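You operate a simulated robot arm through the tools that you are given. There is no shell and no other tool. Be economical: measure what you need, move in short steps, check, and stop when the job is done.

You are at the controls of a simulated two-armed robot. One attempt, no reset.

## Task
Put the small beaker from the top of the wooden unit in the bottom of the sink. Put the clear bottle that says "1" from the draining board on the window end of the wooden unit and the clear bottle marked "3" on the bench between the furnace and the green bath. Put the silver tin that says "5" from the middle of the grey table on the top of the window sill and the silver tin marked "2" on the bay four upper shelf. Put one of the white dishes from the bay seven upper shelf on top of the square trivet. Put the white crucible labelled "7" from the window end of the wooden unit on the bay eight upper shelf and the white crucible that says "8" on the bay four upper shelf. Lift the black bin lid open. Any order will do. Set down upright: small beaker, clear bottle.

The check looks at the end state, three seconds after you hand in, the way a careful person would. Anything else that was tipped, shoved, dropped, spilled or broken makes it a failure. Lids that push on must go on centred and level and be pressed home; caps that screw on are set level and turned clockwise until they are tight.

## Robot
Two 6-joint arms with two-finger parallel grippers on one trunk, on a base that drives. Base frame: it is fixed to the floor where the robot stands at the start and does not move with it; the origin is under the middle of the robot, x ahead of it, y to its left, z up; the surface under the hand at the start is at about z = 0.88. Units: m, degrees, N and s.
The left shoulder is at the start at [-0.096, 0.177, 0.781], the right one opposite. With the tool pointing down near the work surface each hand reaches from about 0.1 to 0.68 m from the robot's upright axis, wherever it stands, measured 20 degrees to its own side. Places, roughly: bay eight upper shelf (38x20 cm) [0.46, -0.38, 0.48]; bay four upper shelf (38x20 cm) [0.7, 0.04, 0.48]; bench between the furnace and the green bath [-0.9, 0.3, 0.7]; black bin lid [0.5, 4.1, 0.3]; bottom of the sink [2.6, -0.4, 0.6]; clear bottle [2.5, -0.75, 0.75]; silver tin [2.5, -2.25, 0.75]; small beaker [0.5, 0, 1]; square trivet (11x14x5 cm) [-1, 3.2, 0.7]; top of the window sill (13x196 cm) [0.84, -3.56, 1]; white crucible [0.5, -1, 1]; white dish (9x9x4 cm) [0.4, -0.7, 0.5]; window end of the wooden unit [0.6, -0.9, 0.9]. Payload 1.57 kg a hand.
The TCP of each hand is the grasp point between the finger pads, 0.03 m short of the fingertips. In the tool frame z runs along the fingers and y along their closing line. The gripper opens to 0.08 m. The fingers are 0.017 m wide and 0.012 m thick; the gripper's body (0.04 by 0.082 m) begins 0.08 m behind the TCP.
Orientation is that of the tool frame in the base frame, as a unit quaternion [x, y, z, w]. With the fingers straight down and closing along the base's y, the tool's x points along the base's -x, its y along +y and its z along -z.

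## Interface
- The arms move only by the tool nudge_tool. It takes "left_series", "right_series" or both (then of equal length, played together; a hand with none holds still); each is a list of rows, each a list of 3 entries, a list of its own where there are three numbers: the shift along the base's x, y, z in units of 100 mm (1.0 is 100 mm), then the turn, a rotation vector about the base's x, y, z in units of 120 degrees (1.0 is 120 degrees), then the gripper command, from -1 (shut) to 1 (fully open), values between in proportion. In form: [[[tx, ty, tz], [rx, ry, rz], hand], ...]. A call has 1 to 12 rows; each row is the pose to reach, as a shift and turn from the pose commanded when the call began. A call with a number of a shift or a turn outside -1 to 1 is refused whole. Each row takes 0.2 s and may step no farther than 0.05 m and 8.6 degrees from the row before; otherwise, or with a gripper value out of range, the whole call is refused. A pose out of reach is approached as far as the arm can. The call stops where the force on the tool passes 40 N (or 10 N more than at its start, if that is more) or the arm is blocked; 0.2 s more then pass. Each finger travels about 0.072 m/s and halts on what it meets, pressing with about 25 N; the grip force reading is that of the motor and also rises with nothing between the fingers. The clock runs only during rows and for 0.2 s after the last one: add rows that repeat a pose to give the fingers time. It gives the time, the measured TCP pose, the force on the tool (base axes), the opening and the grip force at its end, in the units of the frame above (readings bear some noise), with the torque about the TCP (base axes, N m) and any sound that the robot's microphone picked up.
- Cameras (640 x 400 px; columns grow to the right, rows downward): "scene" is now at [-0.0137, 0.0347, 1.4723]; the picture's right is [0.79, -0.61, 0.00], its down [-0.57, -0.74, -0.36] and it looks along [0.22, 0.29, -0.93] (base axes); focal length 214 px, centre (320, 200). "left" rides on the left gripper at [0.072, 0.007, -0.122] in its tool frame; the picture's right is [-0.09, 1.00, 0.00], its down [-0.84, -0.08, -0.54] and it looks along [-0.54, -0.05, 0.84] (tool axes); focal length 238 px, centre (320, 200). "right" rides on the right gripper at [0.072, -0.007, -0.122] in its tool frame; the picture's right is [0.09, 1.00, 0.00], its down [-0.84, 0.08, -0.54] and it looks along [-0.54, 0.05, 0.84] (tool axes); focal length 238 px, centre (320, 200).
- snapshot(camera): a new picture of that camera. No time passes.
- move_column(by): slides the trunk up (or, below 0, down) by that many m; the arms and the scene camera ride with it, the base frame stays. It gives what a move gives, with no picture.
- steer(legs): drives the robot by 1 to 6 legs, each [ahead, left, turn to the left] in m, m and degrees, along the robot's own axes; the way and the turn of a leg run together, so that a leg with both is an arc; at most 1.5 m and 180 degrees a leg. The arms and the cameras ride along, it lands a little off, and it stops where it bumps. It gives what a move gives.
- turn_head(pan, tilt): turns the head with the scene camera to pan (to the left, within 143 degrees either way) and tilt (down, from -29 to 69), counted from straight ahead of the robot. It gives what a move gives.
- locate(camera, pixels): for up to 12 pixels [column, row] of the newest picture of that camera ("zoom" is the newest enlarged one), the place [x, y, z] in the base frame of the surface seen there, good to about 0.003 m, but the place of the scene camera against the robot may be out by one fixed shift of up to 0.018 m in any direction. No time passes.
- inspect(camera, box): a new picture of the part [left, top, right, bottom] of that camera's present view, enlarged. No time passes.
- close_job(): hands the job in; it is judged then, once.

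Go step by step. Measure first, check grasps and placings, and put right what went wrong. The budget is 329 turns and 234 pictures, counting those below and the enlarged ones. Unless the task says otherwise, let go and move clear before handing in.

The tools are called after "Call:" as a command line: name --argument value ..., lists and objects as JSON in quotes. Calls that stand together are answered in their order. nudge_tool: Moves the arms, as the interface text tells. Its arguments: {"type":"object","properties":{"left_series":{"type":"array"},"right_series":{"type":"array"}},"required":[]} The other tools are called the same way: move_column (by) slides the trunk up or down; steer (legs) drives the base; turn_head (pan, tilt) turns the head that bears the scene camera; snapshot (camera) takes a picture; locate (camera, pixels) gives the place of the surface under pixels of a picture; inspect (camera, box) takes an enlarged picture of a part of a camera's view; close_job () hands the job in.

At the start:

```text
t: 0.0
left_tcp_pos: [0.4135, -0.0117, 1.1781]
left_tcp_rot: [-0.001, 1.0, 0.0, 0.0]
left_contact_force: [-0.2, 0.7, 0.2]
left_ft_torque: [0.02, 0.01, 0.05]
left_grip_width: 0.0797
left_gripper_force: 0.0
right_tcp_pos: [0.3535, -0.4514, 1.2163]
right_tcp_rot: [0.0, 1.0, 0.001, 0.0]
right_contact_force: [0.4, -0.9, 0.1]
right_ft_torque: [-0.04, -0.02, -0.01]
right_grip_width: 0.08
right_gripper_force: 0.0
trunk travel left (down, up): [-0.225, 0.103]
robot x, y, heading: [0.002, 0.0021, 0.2]
head pan, tilt: [52.1, 68.8]
```

scene: 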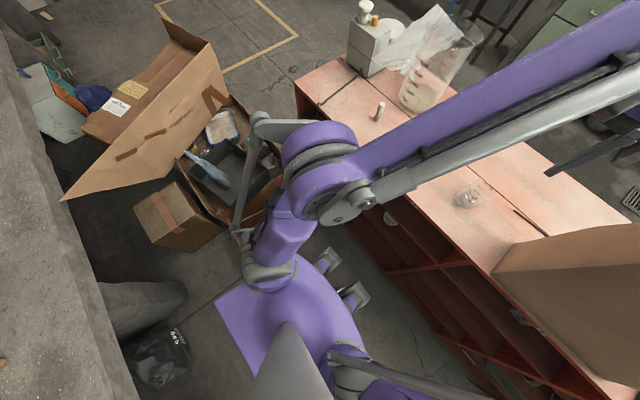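
right: 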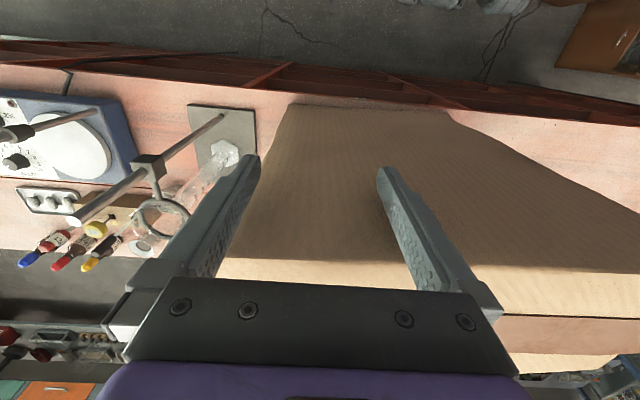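
left: 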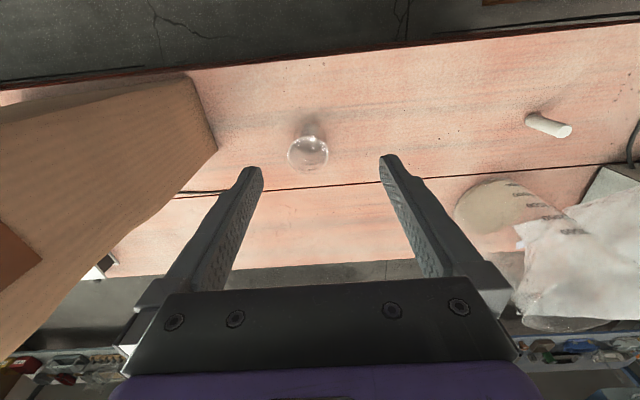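

The left view shows a small glass thing at (308,150) on the unit top, likely the beaker. I'll look ahead with the head to survey.

Call:
locate --camera "left" --pixels '[[308, 138], [308, 152], [308, 168], [290, 152], [326, 152], [300, 215], [548, 126]]'

Call:
turn_head --pan 0 --tilt 45

Call:
snapshot --camera "scene"

Call:
inspect --camera "left" --box '[240, 90, 380, 190]'

```text
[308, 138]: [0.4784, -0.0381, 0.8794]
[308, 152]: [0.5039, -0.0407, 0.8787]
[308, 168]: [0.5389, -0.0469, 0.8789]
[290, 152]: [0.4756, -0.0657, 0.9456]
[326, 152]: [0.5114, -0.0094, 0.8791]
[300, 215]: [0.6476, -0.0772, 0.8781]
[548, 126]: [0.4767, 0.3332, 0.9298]
```

```text
t: 1.2
left_tcp_pos: [0.4136, -0.0127, 1.1792]
left_tcp_rot: [0.0, 1.0, 0.001, 0.0]
left_contact_force: [-0.1, -0.5, -0.3]
left_ft_torque: [0.0, -0.01, -0.02]
left_grip_width: 0.0799
left_gripper_force: 0.1
right_tcp_pos: [0.3529, -0.451, 1.2152]
right_tcp_rot: [0.001, 1.0, 0.0, 0.0]
right_contact_force: [0.3, 0.0, -0.5]
right_ft_torque: [0.01, 0.02, 0.03]
right_grip_width: 0.0799
right_gripper_force: 0.2
trunk travel left (down, up): [-0.225, 0.103]
robot x, y, heading: [0.0014, -0.0019, -0.2]
head pan, tilt: [0.0, 45.0]
```

```text
230 pictures are left
```

scene: 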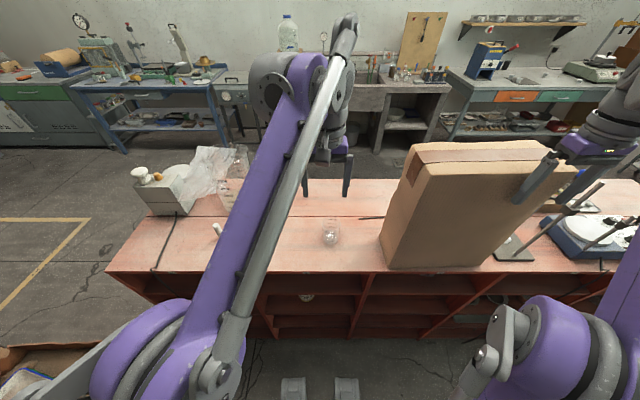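

```text
4.00 times, centred on (310, 140) of left
```

zoom: 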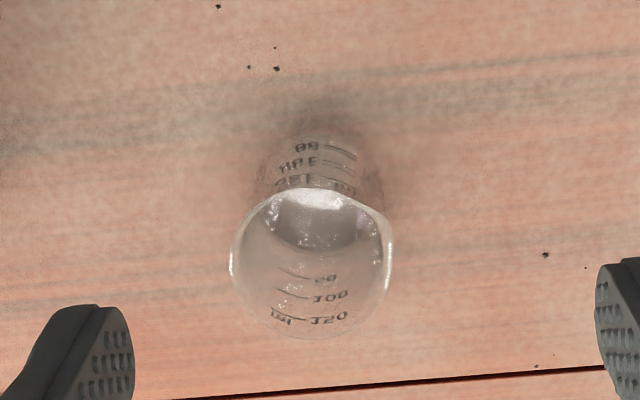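

The beaker stands near [0.47,-0.04], about 6.5 cm tall. I'll survey the rest of the room.

Call:
turn_head --pan -60 --tilt 30

Call:
snapshot --camera "scene"

Call:
turn_head --pan -130 --tilt 30

Call:
snapshot --camera "scene"

Call:
turn_head --pan 130 --tilt 30

Call:
snapshot --camera "scene"

Call:
turn_head --pan 60 --tilt 30

Call:
snapshot --camera "scene"

Call:
turn_head --pan 0 --tilt 15

Call:
snapshot --camera "scene"

```text
t: 2.5
left_tcp_pos: [0.4132, -0.01, 1.1777]
left_tcp_rot: [0.001, 1.0, 0.0, -0.001]
left_contact_force: [0.1, 0.0, 0.6]
left_ft_torque: [0.01, 0.03, -0.03]
left_grip_width: 0.0799
left_gripper_force: 0.0
right_tcp_pos: [0.3525, -0.4515, 1.2164]
right_tcp_rot: [0.0, 1.0, 0.0, 0.0]
right_contact_force: [0.7, -1.2, 0.5]
right_ft_torque: [-0.03, 0.01, 0.02]
right_grip_width: 0.08
right_gripper_force: 0.0
trunk travel left (down, up): [-0.225, 0.103]
robot x, y, heading: [-0.0023, -0.0001, 0.1]
head pan, tilt: [-60.0, 30.0]
```

```text
228 pictures are left
```

scene: 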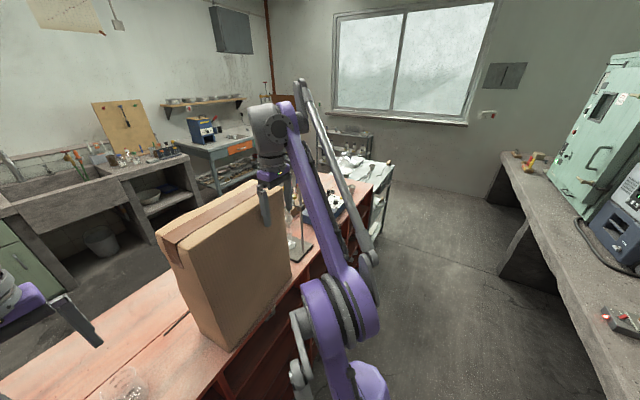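

```text
t: 3.9
left_tcp_pos: [0.4139, -0.0118, 1.1774]
left_tcp_rot: [-0.001, 1.0, 0.001, 0.001]
left_contact_force: [-0.3, -0.1, -0.7]
left_ft_torque: [-0.01, 0.01, -0.02]
left_grip_width: 0.08
left_gripper_force: 0.0
right_tcp_pos: [0.3536, -0.4508, 1.2157]
right_tcp_rot: [0.0, 1.0, 0.0, -0.001]
right_contact_force: [-0.9, -0.1, 0.1]
right_ft_torque: [-0.01, -0.03, 0.0]
right_grip_width: 0.0803
right_gripper_force: 0.1
trunk travel left (down, up): [-0.225, 0.103]
robot x, y, heading: [-0.0013, 0.0009, -0.2]
head pan, tilt: [-130.0, 30.0]
```

```text
227 pictures are left
```

scene: 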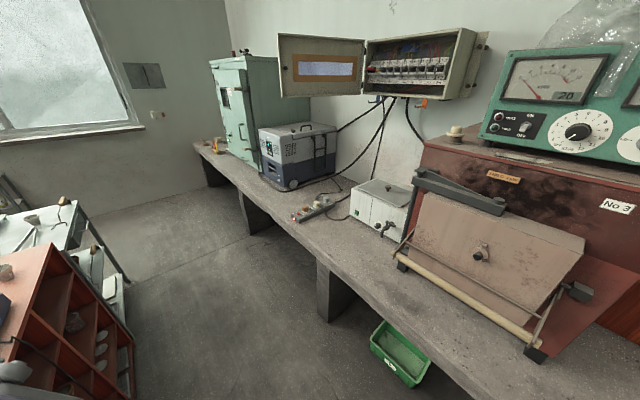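

```text
t: 7.5
left_tcp_pos: [0.4126, -0.0119, 1.1783]
left_tcp_rot: [0.0, 1.0, 0.0, 0.001]
left_contact_force: [-0.1, -0.2, 0.2]
left_ft_torque: [0.04, 0.02, 0.02]
left_grip_width: 0.08
left_gripper_force: 0.0
right_tcp_pos: [0.352, -0.4509, 1.2155]
right_tcp_rot: [0.0, 1.0, 0.001, 0.0]
right_contact_force: [0.9, -0.2, 0.3]
right_ft_torque: [-0.03, -0.04, 0.05]
right_grip_width: 0.08
right_gripper_force: 0.1
trunk travel left (down, up): [-0.225, 0.103]
robot x, y, heading: [0.0009, -0.0023, 0.1]
head pan, tilt: [130.0, 30.0]
```

```text
226 pictures are left
```

scene: 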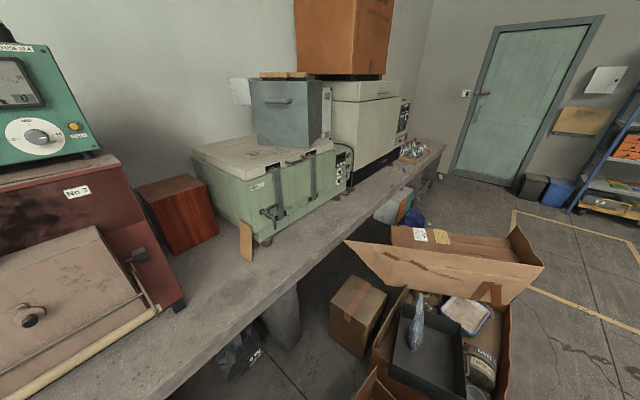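

```text
t: 9.0
left_tcp_pos: [0.4139, -0.0121, 1.1781]
left_tcp_rot: [0.0, 1.0, 0.0, 0.0]
left_contact_force: [0.9, 0.2, 0.4]
left_ft_torque: [-0.01, 0.0, 0.01]
left_grip_width: 0.0798
left_gripper_force: 0.1
right_tcp_pos: [0.3531, -0.4505, 1.2148]
right_tcp_rot: [0.0, 1.0, 0.0, 0.0]
right_contact_force: [-0.3, 1.0, -0.4]
right_ft_torque: [0.01, -0.02, 0.0]
right_grip_width: 0.0802
right_gripper_force: 0.0
trunk travel left (down, up): [-0.225, 0.103]
robot x, y, heading: [-0.0, 0.0043, -0.1]
head pan, tilt: [60.0, 30.0]
```

```text
225 pictures are left
```

scene: 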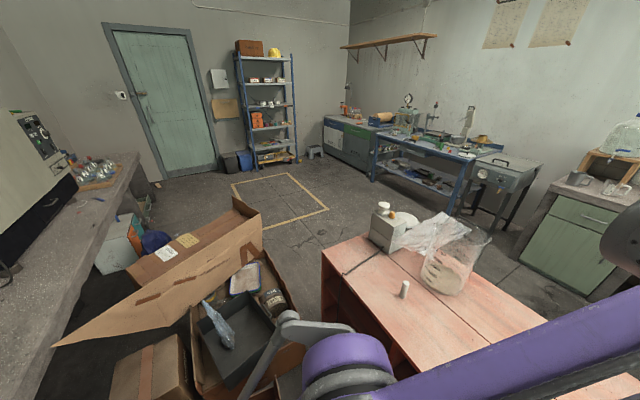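

```text
t: 10.3
left_tcp_pos: [0.4127, -0.0114, 1.1774]
left_tcp_rot: [0.0, 1.0, 0.0, 0.0]
left_contact_force: [0.8, -0.2, 0.1]
left_ft_torque: [0.03, -0.04, -0.01]
left_grip_width: 0.0799
left_gripper_force: 0.0
right_tcp_pos: [0.3536, -0.4512, 1.2152]
right_tcp_rot: [0.0, 1.0, -0.001, 0.001]
right_contact_force: [-0.3, -0.2, -0.5]
right_ft_torque: [0.0, -0.03, -0.04]
right_grip_width: 0.0801
right_gripper_force: 0.0
trunk travel left (down, up): [-0.225, 0.103]
robot x, y, heading: [-0.0036, 0.0034, -0.2]
head pan, tilt: [0.0, 15.0]
```

```text
224 pictures are left
```

scene: 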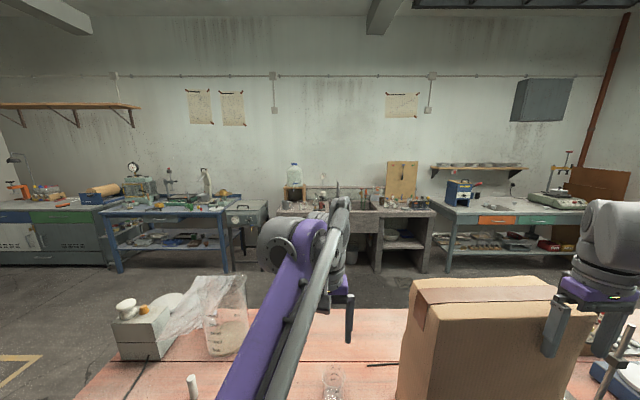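

The room layout is clear: west bench behind me, unit in front, sink and grey table to the east. I'll look right at the window end and locate the box and stand before driving.

Call:
turn_head --pan -50 --tilt 42

Call:
snapshot --camera "scene"

Call:
locate --camera "scene" --pixels '[[230, 340], [200, 150], [300, 250], [150, 200], [330, 160], [300, 360], [250, 300], [380, 330], [360, 150]]'

Call:
locate --camera "right" --pixels '[[300, 150], [450, 200], [320, 230], [222, 120], [165, 160], [80, 215], [100, 50], [90, 225], [65, 140], [215, 60], [160, 210], [140, 245]]'

```text
t: 11.4
left_tcp_pos: [0.4149, -0.0119, 1.1782]
left_tcp_rot: [0.001, 1.0, 0.001, 0.0]
left_contact_force: [0.1, 0.0, 0.1]
left_ft_torque: [0.01, -0.02, 0.02]
left_grip_width: 0.0802
left_gripper_force: 0.0
right_tcp_pos: [0.3531, -0.4496, 1.2159]
right_tcp_rot: [0.001, 1.0, -0.001, 0.0]
right_contact_force: [0.1, 0.6, 0.6]
right_ft_torque: [0.03, 0.01, 0.01]
right_grip_width: 0.08
right_gripper_force: 0.0
trunk travel left (down, up): [-0.225, 0.103]
robot x, y, heading: [-0.0006, -0.0006, -0.1]
head pan, tilt: [-50.0, 42.0]
```

```text
223 pictures are left
```

scene: 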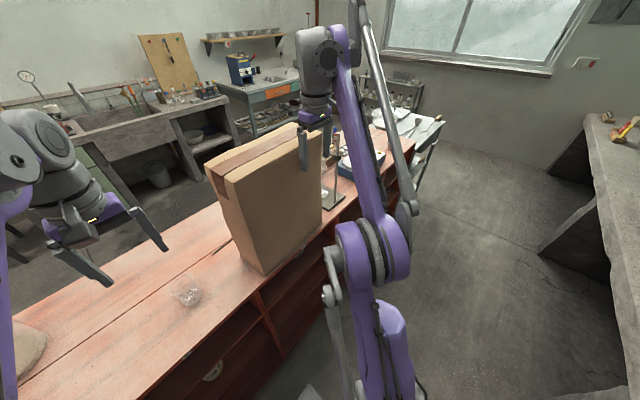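

```text
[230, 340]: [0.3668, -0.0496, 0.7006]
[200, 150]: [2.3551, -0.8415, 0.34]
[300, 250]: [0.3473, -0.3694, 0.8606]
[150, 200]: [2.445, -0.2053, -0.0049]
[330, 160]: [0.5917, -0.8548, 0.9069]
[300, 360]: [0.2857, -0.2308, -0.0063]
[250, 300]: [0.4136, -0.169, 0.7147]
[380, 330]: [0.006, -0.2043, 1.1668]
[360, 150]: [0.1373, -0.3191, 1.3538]
```

```text
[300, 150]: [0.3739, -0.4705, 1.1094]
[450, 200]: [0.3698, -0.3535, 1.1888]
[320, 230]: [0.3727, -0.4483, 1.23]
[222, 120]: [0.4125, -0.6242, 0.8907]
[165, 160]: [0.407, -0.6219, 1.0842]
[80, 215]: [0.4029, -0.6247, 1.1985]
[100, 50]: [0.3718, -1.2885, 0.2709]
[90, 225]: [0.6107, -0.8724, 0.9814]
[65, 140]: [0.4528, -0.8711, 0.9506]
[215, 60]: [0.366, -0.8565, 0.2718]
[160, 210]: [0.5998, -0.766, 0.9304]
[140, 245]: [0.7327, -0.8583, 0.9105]
```

The box front and the stand rod at x≈0.4 (up to z≈1.2) are close to the hands, so I'll draw both hands back before strafing to the window end.

Call:
nudge_tool --right_series '[[[-0.4, 0, 0], [0, 0, 0], 1], [[-0.8, 0, 0], [0, 0, 0], 1], [[-1, 0, 0.2], [0, 0, 0], 1]]' --left_series '[[[-0.4, 0, 0], [0, 0, 0], 1], [[-0.8, 0, 0.2], [0, 0, 0], 1], [[-1, 0, 0.4], [0, 0, 0], 1]]'

Call:
steer --legs '[[-0.08, -0.9, 0]]'

Call:
turn_head --pan -12 --tilt 55

Call:
snapshot --camera "scene"

Call:
snapshot --camera "right"

```text
t: 12.2
left_tcp_pos: [0.3101, -0.0149, 1.2166]
left_tcp_rot: [0.001, 1.0, 0.0, 0.001]
left_contact_force: [-0.6, 0.1, 0.2]
left_ft_torque: [0.02, -0.01, 0.02]
left_grip_width: 0.0801
left_gripper_force: 0.0
right_tcp_pos: [0.2511, -0.4508, 1.2351]
right_tcp_rot: [0.0, 1.0, 0.0, 0.0]
right_contact_force: [-0.5, 0.1, 0.5]
right_ft_torque: [-0.01, 0.02, 0.01]
right_grip_width: 0.08
right_gripper_force: 0.0
trunk travel left (down, up): [-0.225, 0.103]
robot x, y, heading: [0.0007, 0.0026, -0.0]
head pan, tilt: [-50.0, 42.0]
```

```text
t: 20.4
left_tcp_pos: [0.2383, -0.901, 1.2156]
left_tcp_rot: [-0.01, 1.0, 0.001, 0.0]
left_contact_force: [-0.4, -1.0, 0.2]
left_ft_torque: [-0.03, 0.0, -0.01]
left_grip_width: 0.0799
left_gripper_force: 0.1
right_tcp_pos: [0.1888, -1.3404, 1.2352]
right_tcp_rot: [-0.009, 1.0, 0.0, 0.0]
right_contact_force: [-0.5, 0.0, -0.1]
right_ft_torque: [-0.01, -0.02, 0.01]
right_grip_width: 0.0801
right_gripper_force: 0.0
trunk travel left (down, up): [-0.225, 0.103]
robot x, y, heading: [-0.0703, -0.8885, 0.9]
head pan, tilt: [-50.0, 42.0]
```

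```text
t: 21.5
left_tcp_pos: [0.2394, -0.9011, 1.2155]
left_tcp_rot: [-0.009, 1.0, 0.0, 0.0]
left_contact_force: [0.0, -0.8, -0.5]
left_ft_torque: [0.0, -0.02, -0.02]
left_grip_width: 0.08
left_gripper_force: 0.0
right_tcp_pos: [0.189, -1.3386, 1.2341]
right_tcp_rot: [-0.009, 1.0, 0.001, 0.0]
right_contact_force: [-0.6, -0.2, 0.4]
right_ft_torque: [0.02, 0.02, -0.03]
right_grip_width: 0.0798
right_gripper_force: 0.0
trunk travel left (down, up): [-0.225, 0.103]
robot x, y, heading: [-0.0742, -0.8925, 1.3]
head pan, tilt: [-12.0, 55.0]
```

```text
222 pictures are left
```

scene: 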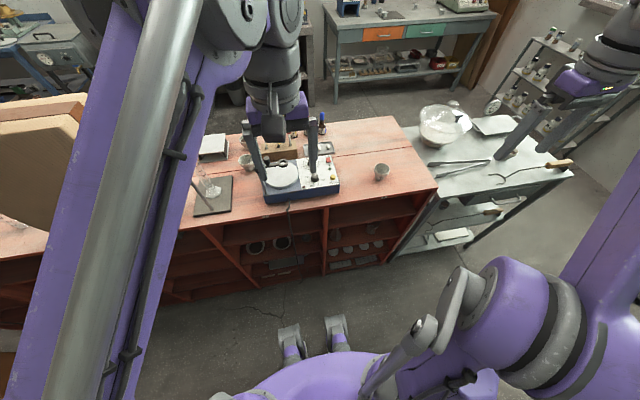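

```text
221 pictures are left
```

right: 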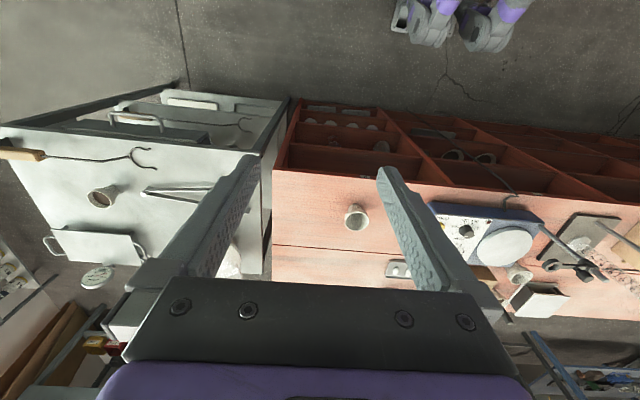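

Two cups stand on the unit top at (381,172) and (247,160), and the white trolley abuts the south end. I'll zoom on cups and bays.

Call:
inspect --camera "scene" --box '[340, 145, 420, 195]'

Call:
locate --camera "scene" --pixels '[[381, 165], [381, 180], [247, 155], [247, 165], [255, 245], [282, 242], [347, 247], [362, 245], [377, 242], [332, 237], [270, 225], [350, 228]]'

Call:
inspect --camera "scene" --box '[210, 130, 290, 180]'

Call:
inspect --camera "scene" --box '[220, 195, 400, 305]'

```text
8.00 times, centred on (380, 170) of scene
```

zoom: 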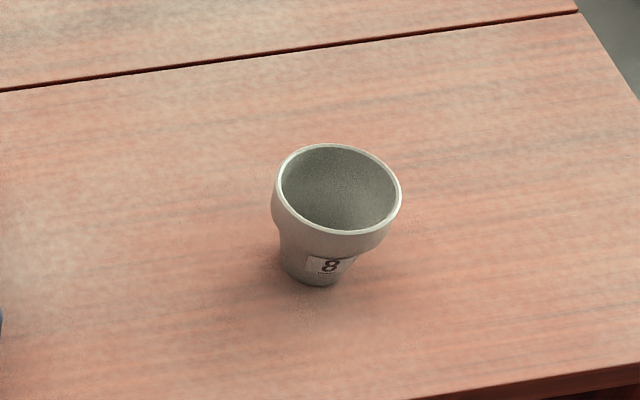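

```text
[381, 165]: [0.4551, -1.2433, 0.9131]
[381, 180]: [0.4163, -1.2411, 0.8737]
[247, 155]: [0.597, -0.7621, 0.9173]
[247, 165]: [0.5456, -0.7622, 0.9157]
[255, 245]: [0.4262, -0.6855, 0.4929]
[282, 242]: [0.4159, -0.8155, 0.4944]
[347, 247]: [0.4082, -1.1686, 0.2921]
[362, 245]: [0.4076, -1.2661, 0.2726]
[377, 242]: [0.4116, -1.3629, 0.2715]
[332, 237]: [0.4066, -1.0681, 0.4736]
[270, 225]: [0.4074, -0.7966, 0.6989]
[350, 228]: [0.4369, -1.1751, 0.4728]
```

```text
8.00 times, centred on (250, 155) of scene
```

zoom: 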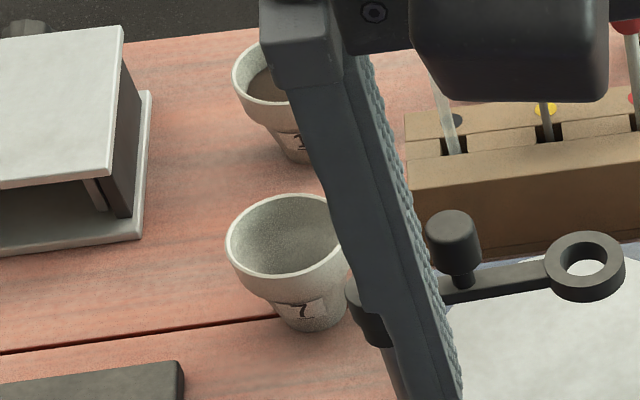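

```text
3.56 times, centred on (310, 250) of scene
```

zoom: 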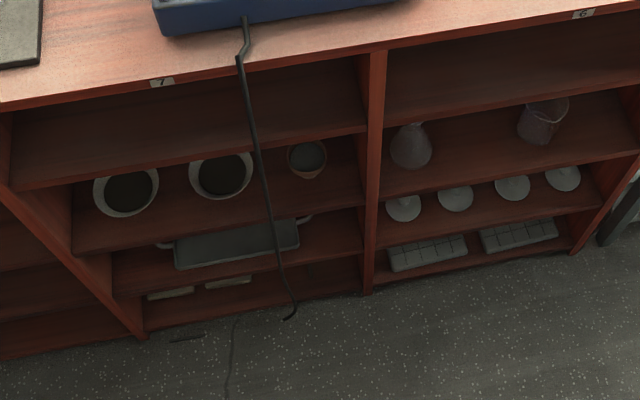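

Crucible 8 is at about [0.44,-1.24], 7 at [0.57,-0.76] behind the stand and hotplate. Bay seven shows two white dishes with a cord hanging in front. I'll move the left hand aside and look at the region around 7.

Call:
nudge_tool --left_series '[[[0, 0.45, 0], [0, 0, 0], 1], [[0, 0.9, 0], [0, 0, 0], 1]]'

Call:
nudge_tool --left_series '[[[0, 0.45, 0], [0, 0, 0], 1], [[0, 0.9, 0], [0, 0, 0], 1], [[-0.3, 1, 0], [0, 0, 0], 1]]'

Call:
turn_head --pan 10 --tilt 50

Call:
snapshot --camera "scene"

```text
t: 22.1
left_tcp_pos: [0.2404, -0.8094, 1.2172]
left_tcp_rot: [-0.009, 1.0, 0.0, 0.0]
left_contact_force: [0.5, -0.8, 0.6]
left_ft_torque: [0.0, 0.03, 0.02]
left_grip_width: 0.08
left_gripper_force: 0.0
right_tcp_pos: [0.1883, -1.3393, 1.2359]
right_tcp_rot: [-0.01, 1.0, 0.0, -0.001]
right_contact_force: [0.6, 0.3, -0.7]
right_ft_torque: [0.0, -0.01, 0.02]
right_grip_width: 0.0801
right_gripper_force: 0.0
trunk travel left (down, up): [-0.225, 0.103]
robot x, y, heading: [-0.0694, -0.8903, 1.3]
head pan, tilt: [-12.0, 55.0]
```

```text
t: 22.9
left_tcp_pos: [0.2069, -0.71, 1.219]
left_tcp_rot: [-0.008, 1.0, 0.0, 0.001]
left_contact_force: [-0.4, 0.0, 0.0]
left_ft_torque: [-0.01, 0.0, -0.01]
left_grip_width: 0.0799
left_gripper_force: 0.1
right_tcp_pos: [0.187, -1.3399, 1.2358]
right_tcp_rot: [-0.01, 1.0, 0.0, 0.001]
right_contact_force: [0.2, 1.1, 0.5]
right_ft_torque: [0.01, -0.03, 0.0]
right_grip_width: 0.0802
right_gripper_force: 0.0
trunk travel left (down, up): [-0.225, 0.103]
robot x, y, heading: [-0.0738, -0.8917, 1.3]
head pan, tilt: [-12.0, 55.0]
```

```text
t: 23.7
left_tcp_pos: [0.2077, -0.7095, 1.2189]
left_tcp_rot: [-0.009, 1.0, 0.0, 0.0]
left_contact_force: [-0.4, 0.1, -0.7]
left_ft_torque: [-0.03, 0.0, 0.01]
left_grip_width: 0.0798
left_gripper_force: 0.0
right_tcp_pos: [0.1879, -1.3387, 1.2358]
right_tcp_rot: [-0.009, 1.0, 0.0, 0.0]
right_contact_force: [-0.2, -0.3, 0.2]
right_ft_torque: [0.01, 0.01, -0.02]
right_grip_width: 0.08
right_gripper_force: 0.1
trunk travel left (down, up): [-0.225, 0.103]
robot x, y, heading: [-0.0687, -0.8897, 1.2]
head pan, tilt: [10.0, 50.0]
```

```text
217 pictures are left
```

scene: 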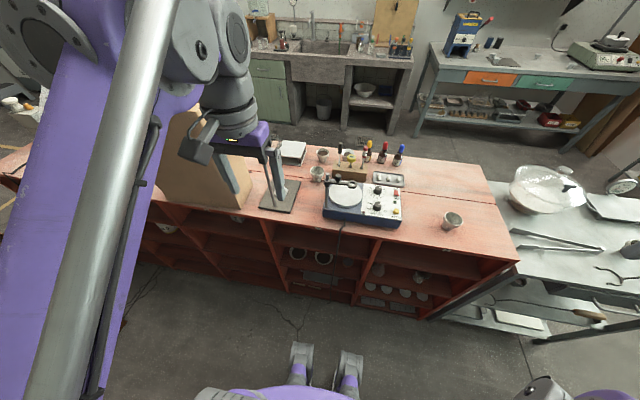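

Call:
inspect --camera "scene" --box '[250, 130, 410, 230]'

Call:
locate --camera "scene" --pixels '[[270, 185], [265, 160], [285, 200], [317, 170], [323, 183], [311, 183], [318, 190], [322, 152], [340, 176], [346, 195], [325, 205], [336, 171]]'

Call:
snapshot --camera "left"

```text
4.00 times, centred on (330, 180) of scene
```

zoom: 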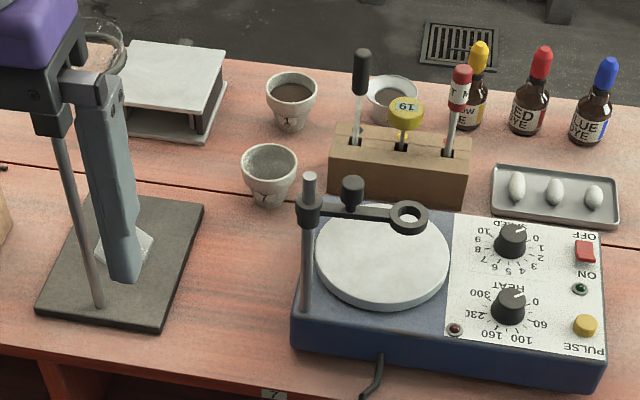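

```text
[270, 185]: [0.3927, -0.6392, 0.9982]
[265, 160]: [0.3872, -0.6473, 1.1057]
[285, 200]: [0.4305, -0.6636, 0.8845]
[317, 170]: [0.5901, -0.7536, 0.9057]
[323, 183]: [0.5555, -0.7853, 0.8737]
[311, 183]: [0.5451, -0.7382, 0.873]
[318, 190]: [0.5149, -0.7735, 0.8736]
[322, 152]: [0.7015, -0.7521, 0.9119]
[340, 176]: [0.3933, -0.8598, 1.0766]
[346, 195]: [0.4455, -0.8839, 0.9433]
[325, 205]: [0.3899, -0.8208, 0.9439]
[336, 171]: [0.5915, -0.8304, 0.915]
```

```text
215 pictures are left
```

left: 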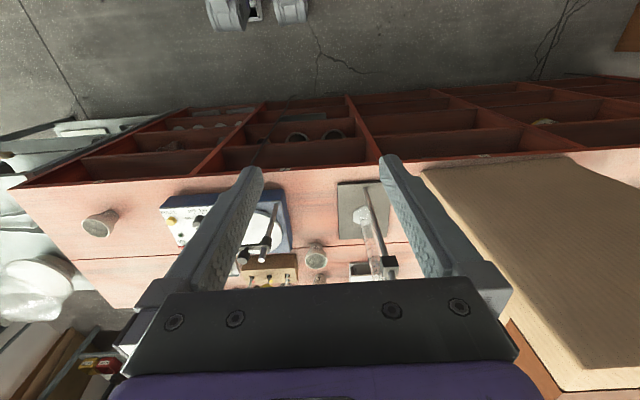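

Call:
inspect --camera "left" --box '[220, 170, 420, 295]'

Call:
locate --camera "left" --pixels '[[372, 200], [390, 262], [392, 270], [352, 268], [316, 262], [307, 257], [326, 257], [316, 247], [318, 280], [245, 258], [272, 222], [365, 215]]'

```text
3.20 times, centred on (320, 232) of left
```

zoom: 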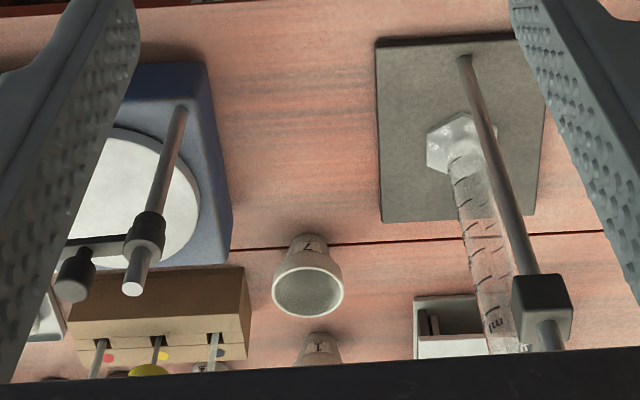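

```text
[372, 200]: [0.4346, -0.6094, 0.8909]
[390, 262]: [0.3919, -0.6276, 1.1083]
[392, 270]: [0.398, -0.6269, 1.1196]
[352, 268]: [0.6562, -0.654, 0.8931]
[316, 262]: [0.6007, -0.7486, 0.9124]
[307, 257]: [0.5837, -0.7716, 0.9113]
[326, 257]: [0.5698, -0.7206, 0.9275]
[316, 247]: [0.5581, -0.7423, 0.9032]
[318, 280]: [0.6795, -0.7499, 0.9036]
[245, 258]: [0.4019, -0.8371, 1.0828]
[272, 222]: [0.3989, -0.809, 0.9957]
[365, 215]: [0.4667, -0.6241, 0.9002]
```

A graduated cylinder stands by the tall rod at y≈-0.63 and the hotplate rod is at y≈-0.835. There's a 19 cm gap, so I'll take crucible 7 with the left hand pitched 45°. Driving closer and pitching the hand.

Call:
steer --legs '[[0.06, 0.1, -1.2]]'

Call:
nudge_tool --left_series '[[[-0.1, 0, 0], [0, -0.0625, 0], 1], [[-0.2, -0.1, 0], [0, -0.125, 0], 1], [[-0.3, -0.2, 0], [0, -0.1875, 0], 1], [[-0.4, -0.3, 0], [0, -0.25, 0], 1], [[-0.4, -0.4, 0], [0, -0.3125, 0], 0.7], [[-0.4, -0.5, 0], [0, -0.375, 0], 0.7]]'

Call:
snapshot --camera "left"

```text
t: 25.3
left_tcp_pos: [0.272, -0.6156, 1.2186]
left_tcp_rot: [0.002, 1.0, 0.0, 0.0]
left_contact_force: [1.4, -0.1, 0.3]
left_ft_torque: [0.02, 0.03, -0.01]
left_grip_width: 0.0802
left_gripper_force: 0.0
right_tcp_pos: [0.238, -1.2426, 1.2351]
right_tcp_rot: [0.002, 1.0, 0.0, 0.0]
right_contact_force: [0.1, 0.4, -0.5]
right_ft_torque: [-0.01, 0.01, 0.05]
right_grip_width: 0.0801
right_gripper_force: 0.0
trunk travel left (down, up): [-0.225, 0.103]
robot x, y, heading: [-0.0112, -0.7911, -0.4]
head pan, tilt: [10.0, 50.0]
```

```text
t: 26.7
left_tcp_pos: [0.2333, -0.6655, 1.2182]
left_tcp_rot: [0.003, 0.923, -0.001, 0.384]
left_contact_force: [0.4, 0.3, 0.0]
left_ft_torque: [-0.01, -0.03, 0.0]
left_grip_width: 0.068
left_gripper_force: 0.0
right_tcp_pos: [0.2381, -1.2415, 1.2357]
right_tcp_rot: [0.002, 1.0, 0.0, 0.0]
right_contact_force: [1.2, -0.4, 0.3]
right_ft_torque: [0.02, 0.03, -0.02]
right_grip_width: 0.08
right_gripper_force: 0.1
trunk travel left (down, up): [-0.225, 0.103]
robot x, y, heading: [-0.0105, -0.7898, -0.3]
head pan, tilt: [10.0, 50.0]
```

```text
213 pictures are left
```

left: 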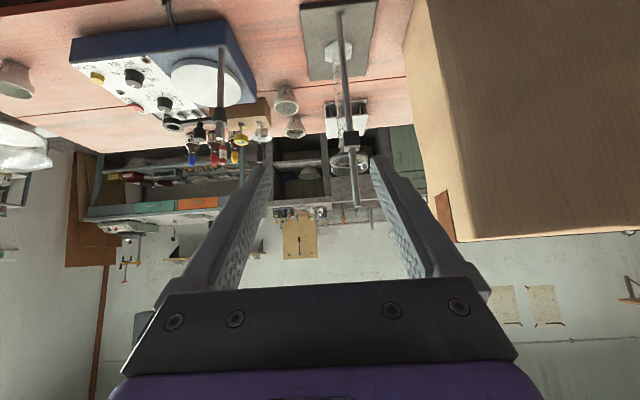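

Call:
inspect --camera "left" --box '[200, 60, 360, 160]'

Call:
locate --camera "zoom" --pixels '[[300, 165], [345, 165], [392, 165], [345, 125], [345, 190], [270, 180], [268, 220], [240, 215], [190, 280], [500, 40], [590, 90], [560, 210]]'

```text
4.00 times, centred on (280, 110) of left
```

zoom: 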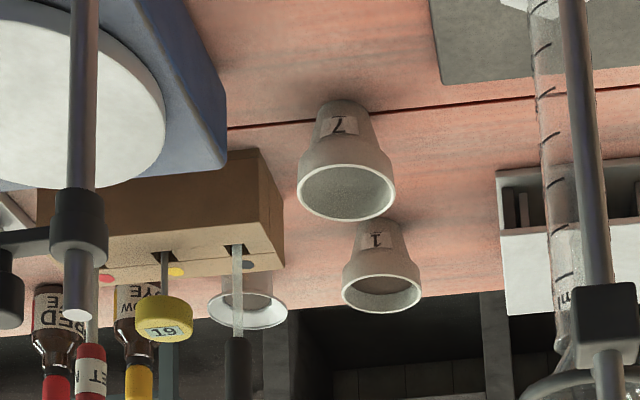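

```text
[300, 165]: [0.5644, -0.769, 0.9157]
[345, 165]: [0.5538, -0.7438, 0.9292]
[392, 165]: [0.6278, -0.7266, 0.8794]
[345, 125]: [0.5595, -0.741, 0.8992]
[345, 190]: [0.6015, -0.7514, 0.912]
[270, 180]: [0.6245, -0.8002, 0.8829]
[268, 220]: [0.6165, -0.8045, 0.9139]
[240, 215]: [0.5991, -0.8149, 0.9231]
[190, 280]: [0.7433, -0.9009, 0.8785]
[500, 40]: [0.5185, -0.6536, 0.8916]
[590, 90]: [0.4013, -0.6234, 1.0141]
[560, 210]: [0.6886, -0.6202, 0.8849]
```

Block edge is at y=-0.80, crucible 7 rim centre about [0.581,-0.746], rim z 0.929. I'll approach along the 45° line in stages to just above it.

Call:
nudge_tool --left_series '[[[0.3, -0.25, -0.2], [0, -0.375, 0], 0.7], [[0.6, -0.5, -0.4], [0, -0.375, 0], 0.7], [[1, -0.76, -0.58], [0, -0.375, 0], 0.7]]'

```text
refused: row 1 steps farther than a row can; nothing moved
```

Turns are relative to the call's start, so I'll use zero turn.

Call:
nudge_tool --left_series '[[[0.3, -0.25, -0.2], [0, 0, 0], 0.7], [[0.6, -0.5, -0.4], [0, 0, 0], 0.7], [[1, -0.76, -0.58], [0, 0, 0], 0.7]]'

Call:
nudge_tool --left_series '[[[0.33, 0, -0.33], [0, 0, 0], 0.7], [[0.66, 0, -0.66], [0, 0, 0], 0.7], [[1, 0, -1], [0, 0, 0], 0.7]]'

Call:
nudge_tool --left_series '[[[0.3, 0, -0.3], [0, 0, 0], 0.7], [[0.6, 0, -0.6], [0, 0, 0], 0.7], [[0.85, 0, -0.85], [0, 0, 0], 0.7]]'

Call:
snapshot --camera "left"

```text
refused: row 3 steps farther than a row can; nothing moved
```

```text
t: 27.5
left_tcp_pos: [0.3383, -0.6629, 1.1183]
left_tcp_rot: [0.0, 0.924, 0.001, 0.383]
left_contact_force: [0.5, -0.6, 0.3]
left_ft_torque: [0.01, 0.03, -0.01]
left_grip_width: 0.0682
left_gripper_force: 0.0
right_tcp_pos: [0.2396, -1.244, 1.2356]
right_tcp_rot: [0.0, 1.0, 0.0, 0.0]
right_contact_force: [-0.4, 0.4, 0.2]
right_ft_torque: [0.03, 0.02, 0.0]
right_grip_width: 0.0799
right_gripper_force: 0.0
trunk travel left (down, up): [-0.225, 0.103]
robot x, y, heading: [-0.0122, -0.795, -0.0]
head pan, tilt: [10.0, 50.0]
```

```text
t: 28.0
left_tcp_pos: [0.3726, -0.6626, 1.0788]
left_tcp_rot: [0.001, 0.925, 0.002, 0.38]
left_contact_force: [-40.5, -1.3, 24.5]
left_ft_torque: [0.97, 0.02, 1.42]
left_grip_width: 0.0668
left_gripper_force: 0.0
right_tcp_pos: [0.2393, -1.2437, 1.2357]
right_tcp_rot: [0.001, 1.0, 0.0, 0.001]
right_contact_force: [1.2, -0.4, -0.6]
right_ft_torque: [-0.01, 0.13, 0.0]
right_grip_width: 0.0804
right_gripper_force: 0.0
trunk travel left (down, up): [-0.225, 0.103]
robot x, y, heading: [-0.0137, -0.7908, -0.0]
head pan, tilt: [10.0, 50.0]
stopped in row 2 (left hand): the force on the tool passed its limit at 222 N (the readings are from after the stop); the commanded pose is now the measured one
```

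```text
211 pictures are left
```

left: 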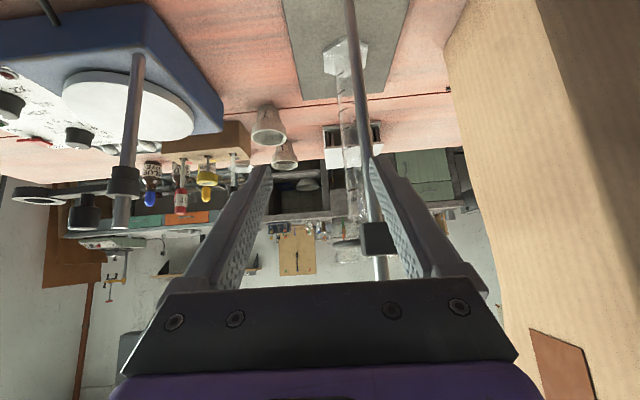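

My refused first row let the next calls run at the wrong y, and the north finger ran into the stand rod (355,150–380,270). I'll back straight off and check the stand; no more chained moves.

Call:
nudge_tool --left_series '[[[-0.2, 0, 0.2], [0, 0, 0], 0.7], [[-0.5, 0, 0.5], [0, 0, 0], 0.7], [[-0.8, 0, 0.8], [0, 0, 0], 0.7], [[-1, 0, 1], [0, 0, 0], 0.7]]'

Call:
inspect --camera "left" --box '[200, 0, 440, 150]'

Call:
snapshot --camera "scene"

```text
t: 29.0
left_tcp_pos: [0.2752, -0.6593, 1.1808]
left_tcp_rot: [0.002, 0.925, 0.002, 0.38]
left_contact_force: [-0.6, 0.0, 1.1]
left_ft_torque: [0.0, 0.01, 0.01]
left_grip_width: 0.0682
left_gripper_force: 0.0
right_tcp_pos: [0.2398, -1.2443, 1.2348]
right_tcp_rot: [0.0, 1.0, 0.0, 0.0]
right_contact_force: [0.1, -0.7, 0.8]
right_ft_torque: [0.03, 0.0, 0.0]
right_grip_width: 0.0801
right_gripper_force: 0.1
trunk travel left (down, up): [-0.225, 0.103]
robot x, y, heading: [-0.0118, -0.789, -0.0]
head pan, tilt: [10.0, 50.0]
```

```text
2.67 times, centred on (320, 75) of left
```

zoom: 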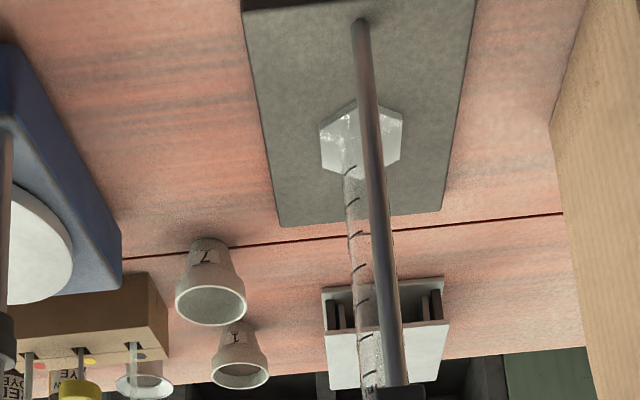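

```text
209 pictures are left
```

scene: 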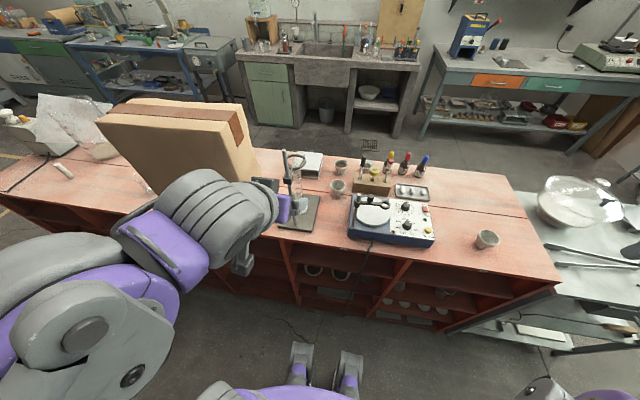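

Call:
locate --camera "zoom" --pixels '[[285, 215], [435, 205], [250, 20], [360, 30], [380, 200], [210, 250]]'

Call:
inspect --camera "scene" --box '[240, 130, 400, 230]'

```text
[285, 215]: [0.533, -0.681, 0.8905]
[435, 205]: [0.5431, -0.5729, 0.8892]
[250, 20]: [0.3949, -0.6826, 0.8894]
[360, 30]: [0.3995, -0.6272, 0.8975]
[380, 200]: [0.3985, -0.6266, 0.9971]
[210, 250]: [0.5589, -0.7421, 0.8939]
```

```text
4.00 times, centred on (320, 180) of scene
```

zoom: 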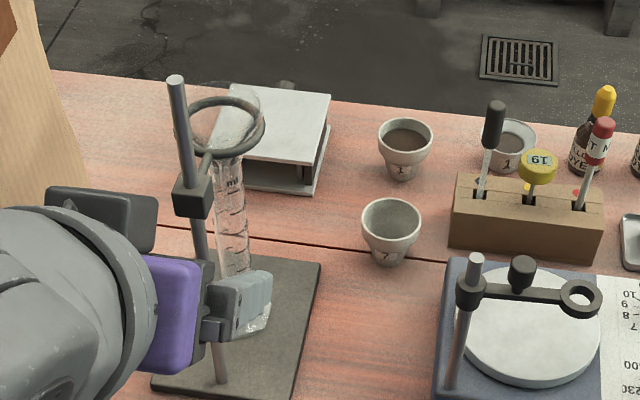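

The stand, cylinder and rod are where they were (rod still at [0.399,-0.626]). Now shift to y=-0.742 first, one call.

Call:
nudge_tool --left_series '[[[0, -0.4, 0], [0, 0, 0], 0.7], [[0, -0.83, 0], [0, 0, 0], 0.7], [[0.25, -0.83, 0], [0, 0, 0], 0.7]]'

```text
t: 29.8
left_tcp_pos: [0.3009, -0.7457, 1.1783]
left_tcp_rot: [0.001, 0.925, 0.002, 0.38]
left_contact_force: [-0.4, 0.2, -0.9]
left_ft_torque: [-0.03, -0.01, -0.01]
left_grip_width: 0.0678
left_gripper_force: 0.0
right_tcp_pos: [0.241, -1.2431, 1.2344]
right_tcp_rot: [0.0, 1.0, 0.0, 0.0]
right_contact_force: [0.4, 0.1, 0.4]
right_ft_torque: [-0.02, -0.01, 0.01]
right_grip_width: 0.08
right_gripper_force: 0.0
trunk travel left (down, up): [-0.225, 0.103]
robot x, y, heading: [-0.0127, -0.7897, -0.3]
head pan, tilt: [10.0, 50.0]
```

Call:
nudge_tool --left_series '[[[0.33, 0, -0.32], [0, 0, 0], 0.7], [[0.66, 0, -0.64], [0, 0, 0], 0.7], [[1, 0, -0.96], [0, 0, 0], 0.7]]'

Call:
snapshot --camera "left"

```text
t: 30.6
left_tcp_pos: [0.4022, -0.7442, 1.0814]
left_tcp_rot: [0.001, 0.925, 0.002, 0.381]
left_contact_force: [0.2, -0.5, 0.5]
left_ft_torque: [0.01, 0.02, 0.0]
left_grip_width: 0.0681
left_gripper_force: 0.0
right_tcp_pos: [0.2418, -1.2441, 1.2342]
right_tcp_rot: [0.001, 1.0, 0.0, -0.001]
right_contact_force: [0.6, 0.4, 0.0]
right_ft_torque: [0.03, -0.01, 0.04]
right_grip_width: 0.0803
right_gripper_force: 0.1
trunk travel left (down, up): [-0.225, 0.103]
robot x, y, heading: [-0.0127, -0.7899, 0.1]
head pan, tilt: [10.0, 50.0]
```

```text
207 pictures are left
```

left: 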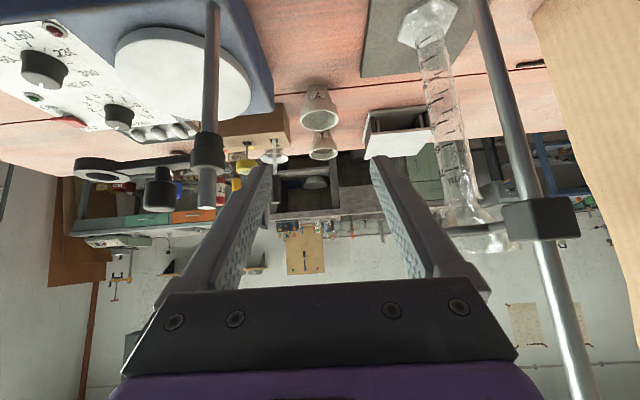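

Clear of both rods and the crucible (319,105) is centred between the fingers. Continue.

Call:
nudge_tool --left_series '[[[0.33, 0, -0.33], [0, 0, 0], 0.7], [[0.66, 0, -0.66], [0, 0, 0], 0.7], [[1, 0, -1], [0, 0, 0], 0.7]]'

Call:
snapshot --camera "left"

Call:
locate --camera "left" --pixels '[[295, 160], [320, 145], [345, 160], [320, 185], [320, 130]]'

```text
t: 31.4
left_tcp_pos: [0.5049, -0.7453, 0.9846]
left_tcp_rot: [0.002, 0.925, 0.002, 0.38]
left_contact_force: [-0.2, -0.1, -1.0]
left_ft_torque: [0.02, 0.01, -0.02]
left_grip_width: 0.0683
left_gripper_force: 0.0
right_tcp_pos: [0.2412, -1.2442, 1.2351]
right_tcp_rot: [0.0, 1.0, 0.001, 0.001]
right_contact_force: [-0.6, 0.5, 0.5]
right_ft_torque: [-0.03, 0.04, 0.0]
right_grip_width: 0.0799
right_gripper_force: 0.1
trunk travel left (down, up): [-0.225, 0.103]
robot x, y, heading: [-0.0095, -0.7907, -0.3]
head pan, tilt: [10.0, 50.0]
```

```text
206 pictures are left
```

left: 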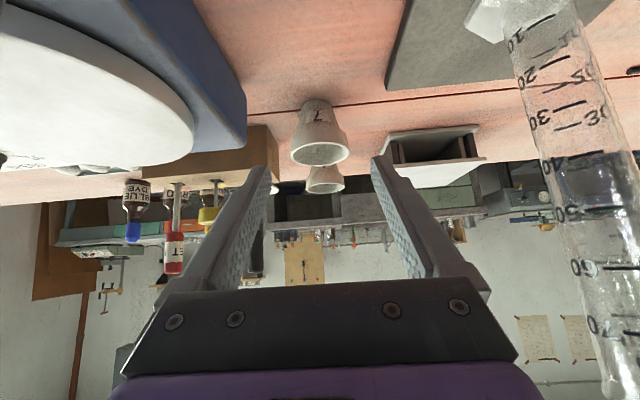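

```text
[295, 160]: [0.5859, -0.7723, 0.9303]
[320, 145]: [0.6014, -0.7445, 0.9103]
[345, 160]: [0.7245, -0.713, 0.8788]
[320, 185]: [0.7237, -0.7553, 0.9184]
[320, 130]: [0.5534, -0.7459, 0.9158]
```

Call:
nudge_tool --left_series '[[[0.25, 0.02, -0.23], [0, 0, 0], 0.7], [[0.5, 0.02, -0.46], [0, 0, 0], 0.7], [[0.75, 0.02, -0.69], [0, 0, 0], 0.7]]'

Call:
snapshot --camera "left"

```text
t: 32.2
left_tcp_pos: [0.5799, -0.7411, 0.9104]
left_tcp_rot: [0.001, 0.925, 0.003, 0.38]
left_contact_force: [0.3, 0.1, -0.3]
left_ft_torque: [0.0, 0.0, 0.02]
left_grip_width: 0.0681
left_gripper_force: 0.2
right_tcp_pos: [0.2411, -1.2437, 1.2346]
right_tcp_rot: [0.0, 1.0, 0.0, 0.0]
right_contact_force: [0.6, 0.1, 0.1]
right_ft_torque: [0.01, 0.02, -0.01]
right_grip_width: 0.0799
right_gripper_force: 0.1
trunk travel left (down, up): [-0.225, 0.103]
robot x, y, heading: [-0.0107, -0.7905, 0.1]
head pan, tilt: [10.0, 50.0]
```

```text
205 pictures are left
```

left: 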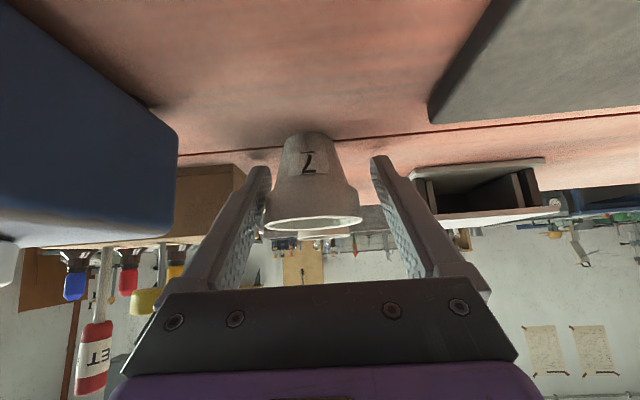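

Crucible is between the fingers; close.

Call:
nudge_tool --left_series '[[[0, -0.02, 0], [0, 0, 0], 0.5], [[0, -0.02, 0], [0, 0, 0], -0.2], [[0, -0.02, 0], [0, 0, 0], -1], [[0, -0.02, 0], [0, 0, 0], -1]]'

Call:
nudge_tool --left_series '[[[0, 0, 0.2], [0, 0, 0], -1], [[0, 0, 0.4], [0, 0, 0], -1]]'

Call:
snapshot --camera "left"

```text
t: 33.2
left_tcp_pos: [0.5763, -0.7429, 0.9116]
left_tcp_rot: [0.001, 0.925, 0.003, 0.38]
left_contact_force: [-0.2, 0.4, 0.6]
left_ft_torque: [0.01, 0.02, 0.01]
left_grip_width: 0.0537
left_gripper_force: 24.9
right_tcp_pos: [0.2398, -1.2441, 1.2352]
right_tcp_rot: [0.001, 1.0, 0.0, 0.0]
right_contact_force: [0.3, -0.2, -0.2]
right_ft_torque: [0.0, 0.02, 0.01]
right_grip_width: 0.0799
right_gripper_force: 0.0
trunk travel left (down, up): [-0.225, 0.103]
robot x, y, heading: [-0.0132, -0.7912, -0.0]
head pan, tilt: [10.0, 50.0]
```

```text
t: 33.8
left_tcp_pos: [0.5758, -0.7434, 0.9531]
left_tcp_rot: [0.002, 0.925, 0.002, 0.381]
left_contact_force: [1.2, -0.1, 4.3]
left_ft_torque: [0.1, -0.13, -0.04]
left_grip_width: 0.0504
left_gripper_force: 24.9
right_tcp_pos: [0.2387, -1.2429, 1.2349]
right_tcp_rot: [0.0, 1.0, 0.001, 0.001]
right_contact_force: [1.1, 0.8, -0.1]
right_ft_torque: [0.0, -0.01, -0.04]
right_grip_width: 0.0799
right_gripper_force: 0.1
trunk travel left (down, up): [-0.225, 0.103]
robot x, y, heading: [-0.0124, -0.7899, 0.0]
head pan, tilt: [10.0, 50.0]
```

```text
204 pictures are left
```

left: 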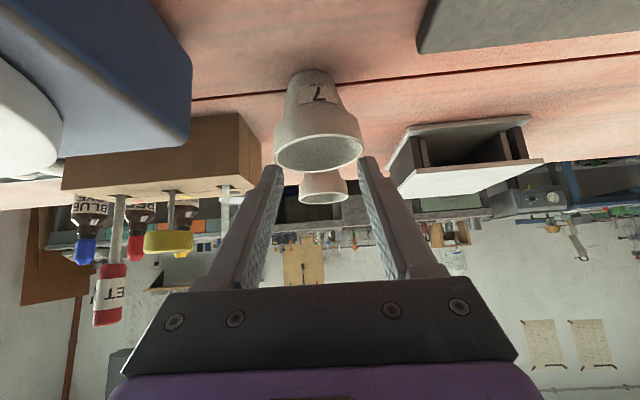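

Grip reads 0.0504 with the crucible now at the fingertips, so it slipped in the fingers. I'll check closely.

Call:
inspect --camera "left" --box '[240, 50, 400, 150]'

Call:
locate --camera "zoom" --pixels '[[320, 100], [320, 180], [320, 280], [320, 330], [150, 380]]'

Call:
inspect --camera "scene" --box '[240, 130, 400, 230]'

```text
4.00 times, centred on (320, 100) of left
```

zoom: 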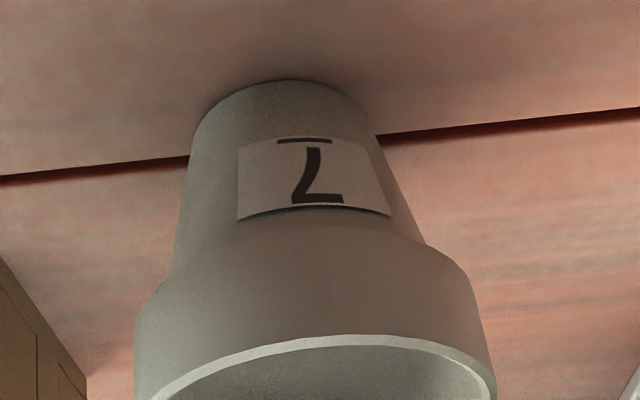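

```text
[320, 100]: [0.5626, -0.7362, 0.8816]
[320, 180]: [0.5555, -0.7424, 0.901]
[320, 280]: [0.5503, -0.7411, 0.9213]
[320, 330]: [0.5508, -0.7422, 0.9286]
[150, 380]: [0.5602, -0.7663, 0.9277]
```

```text
4.00 times, centred on (320, 180) of scene
```

zoom: 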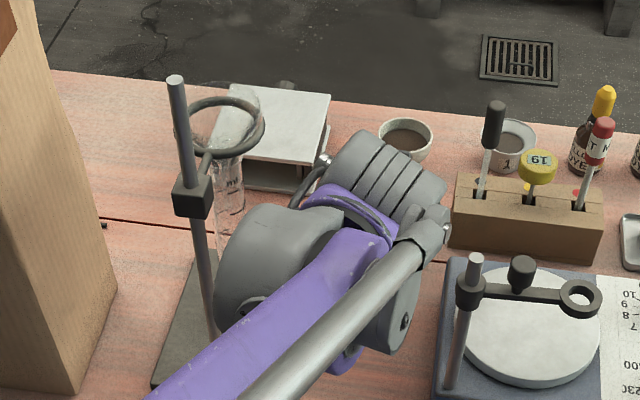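

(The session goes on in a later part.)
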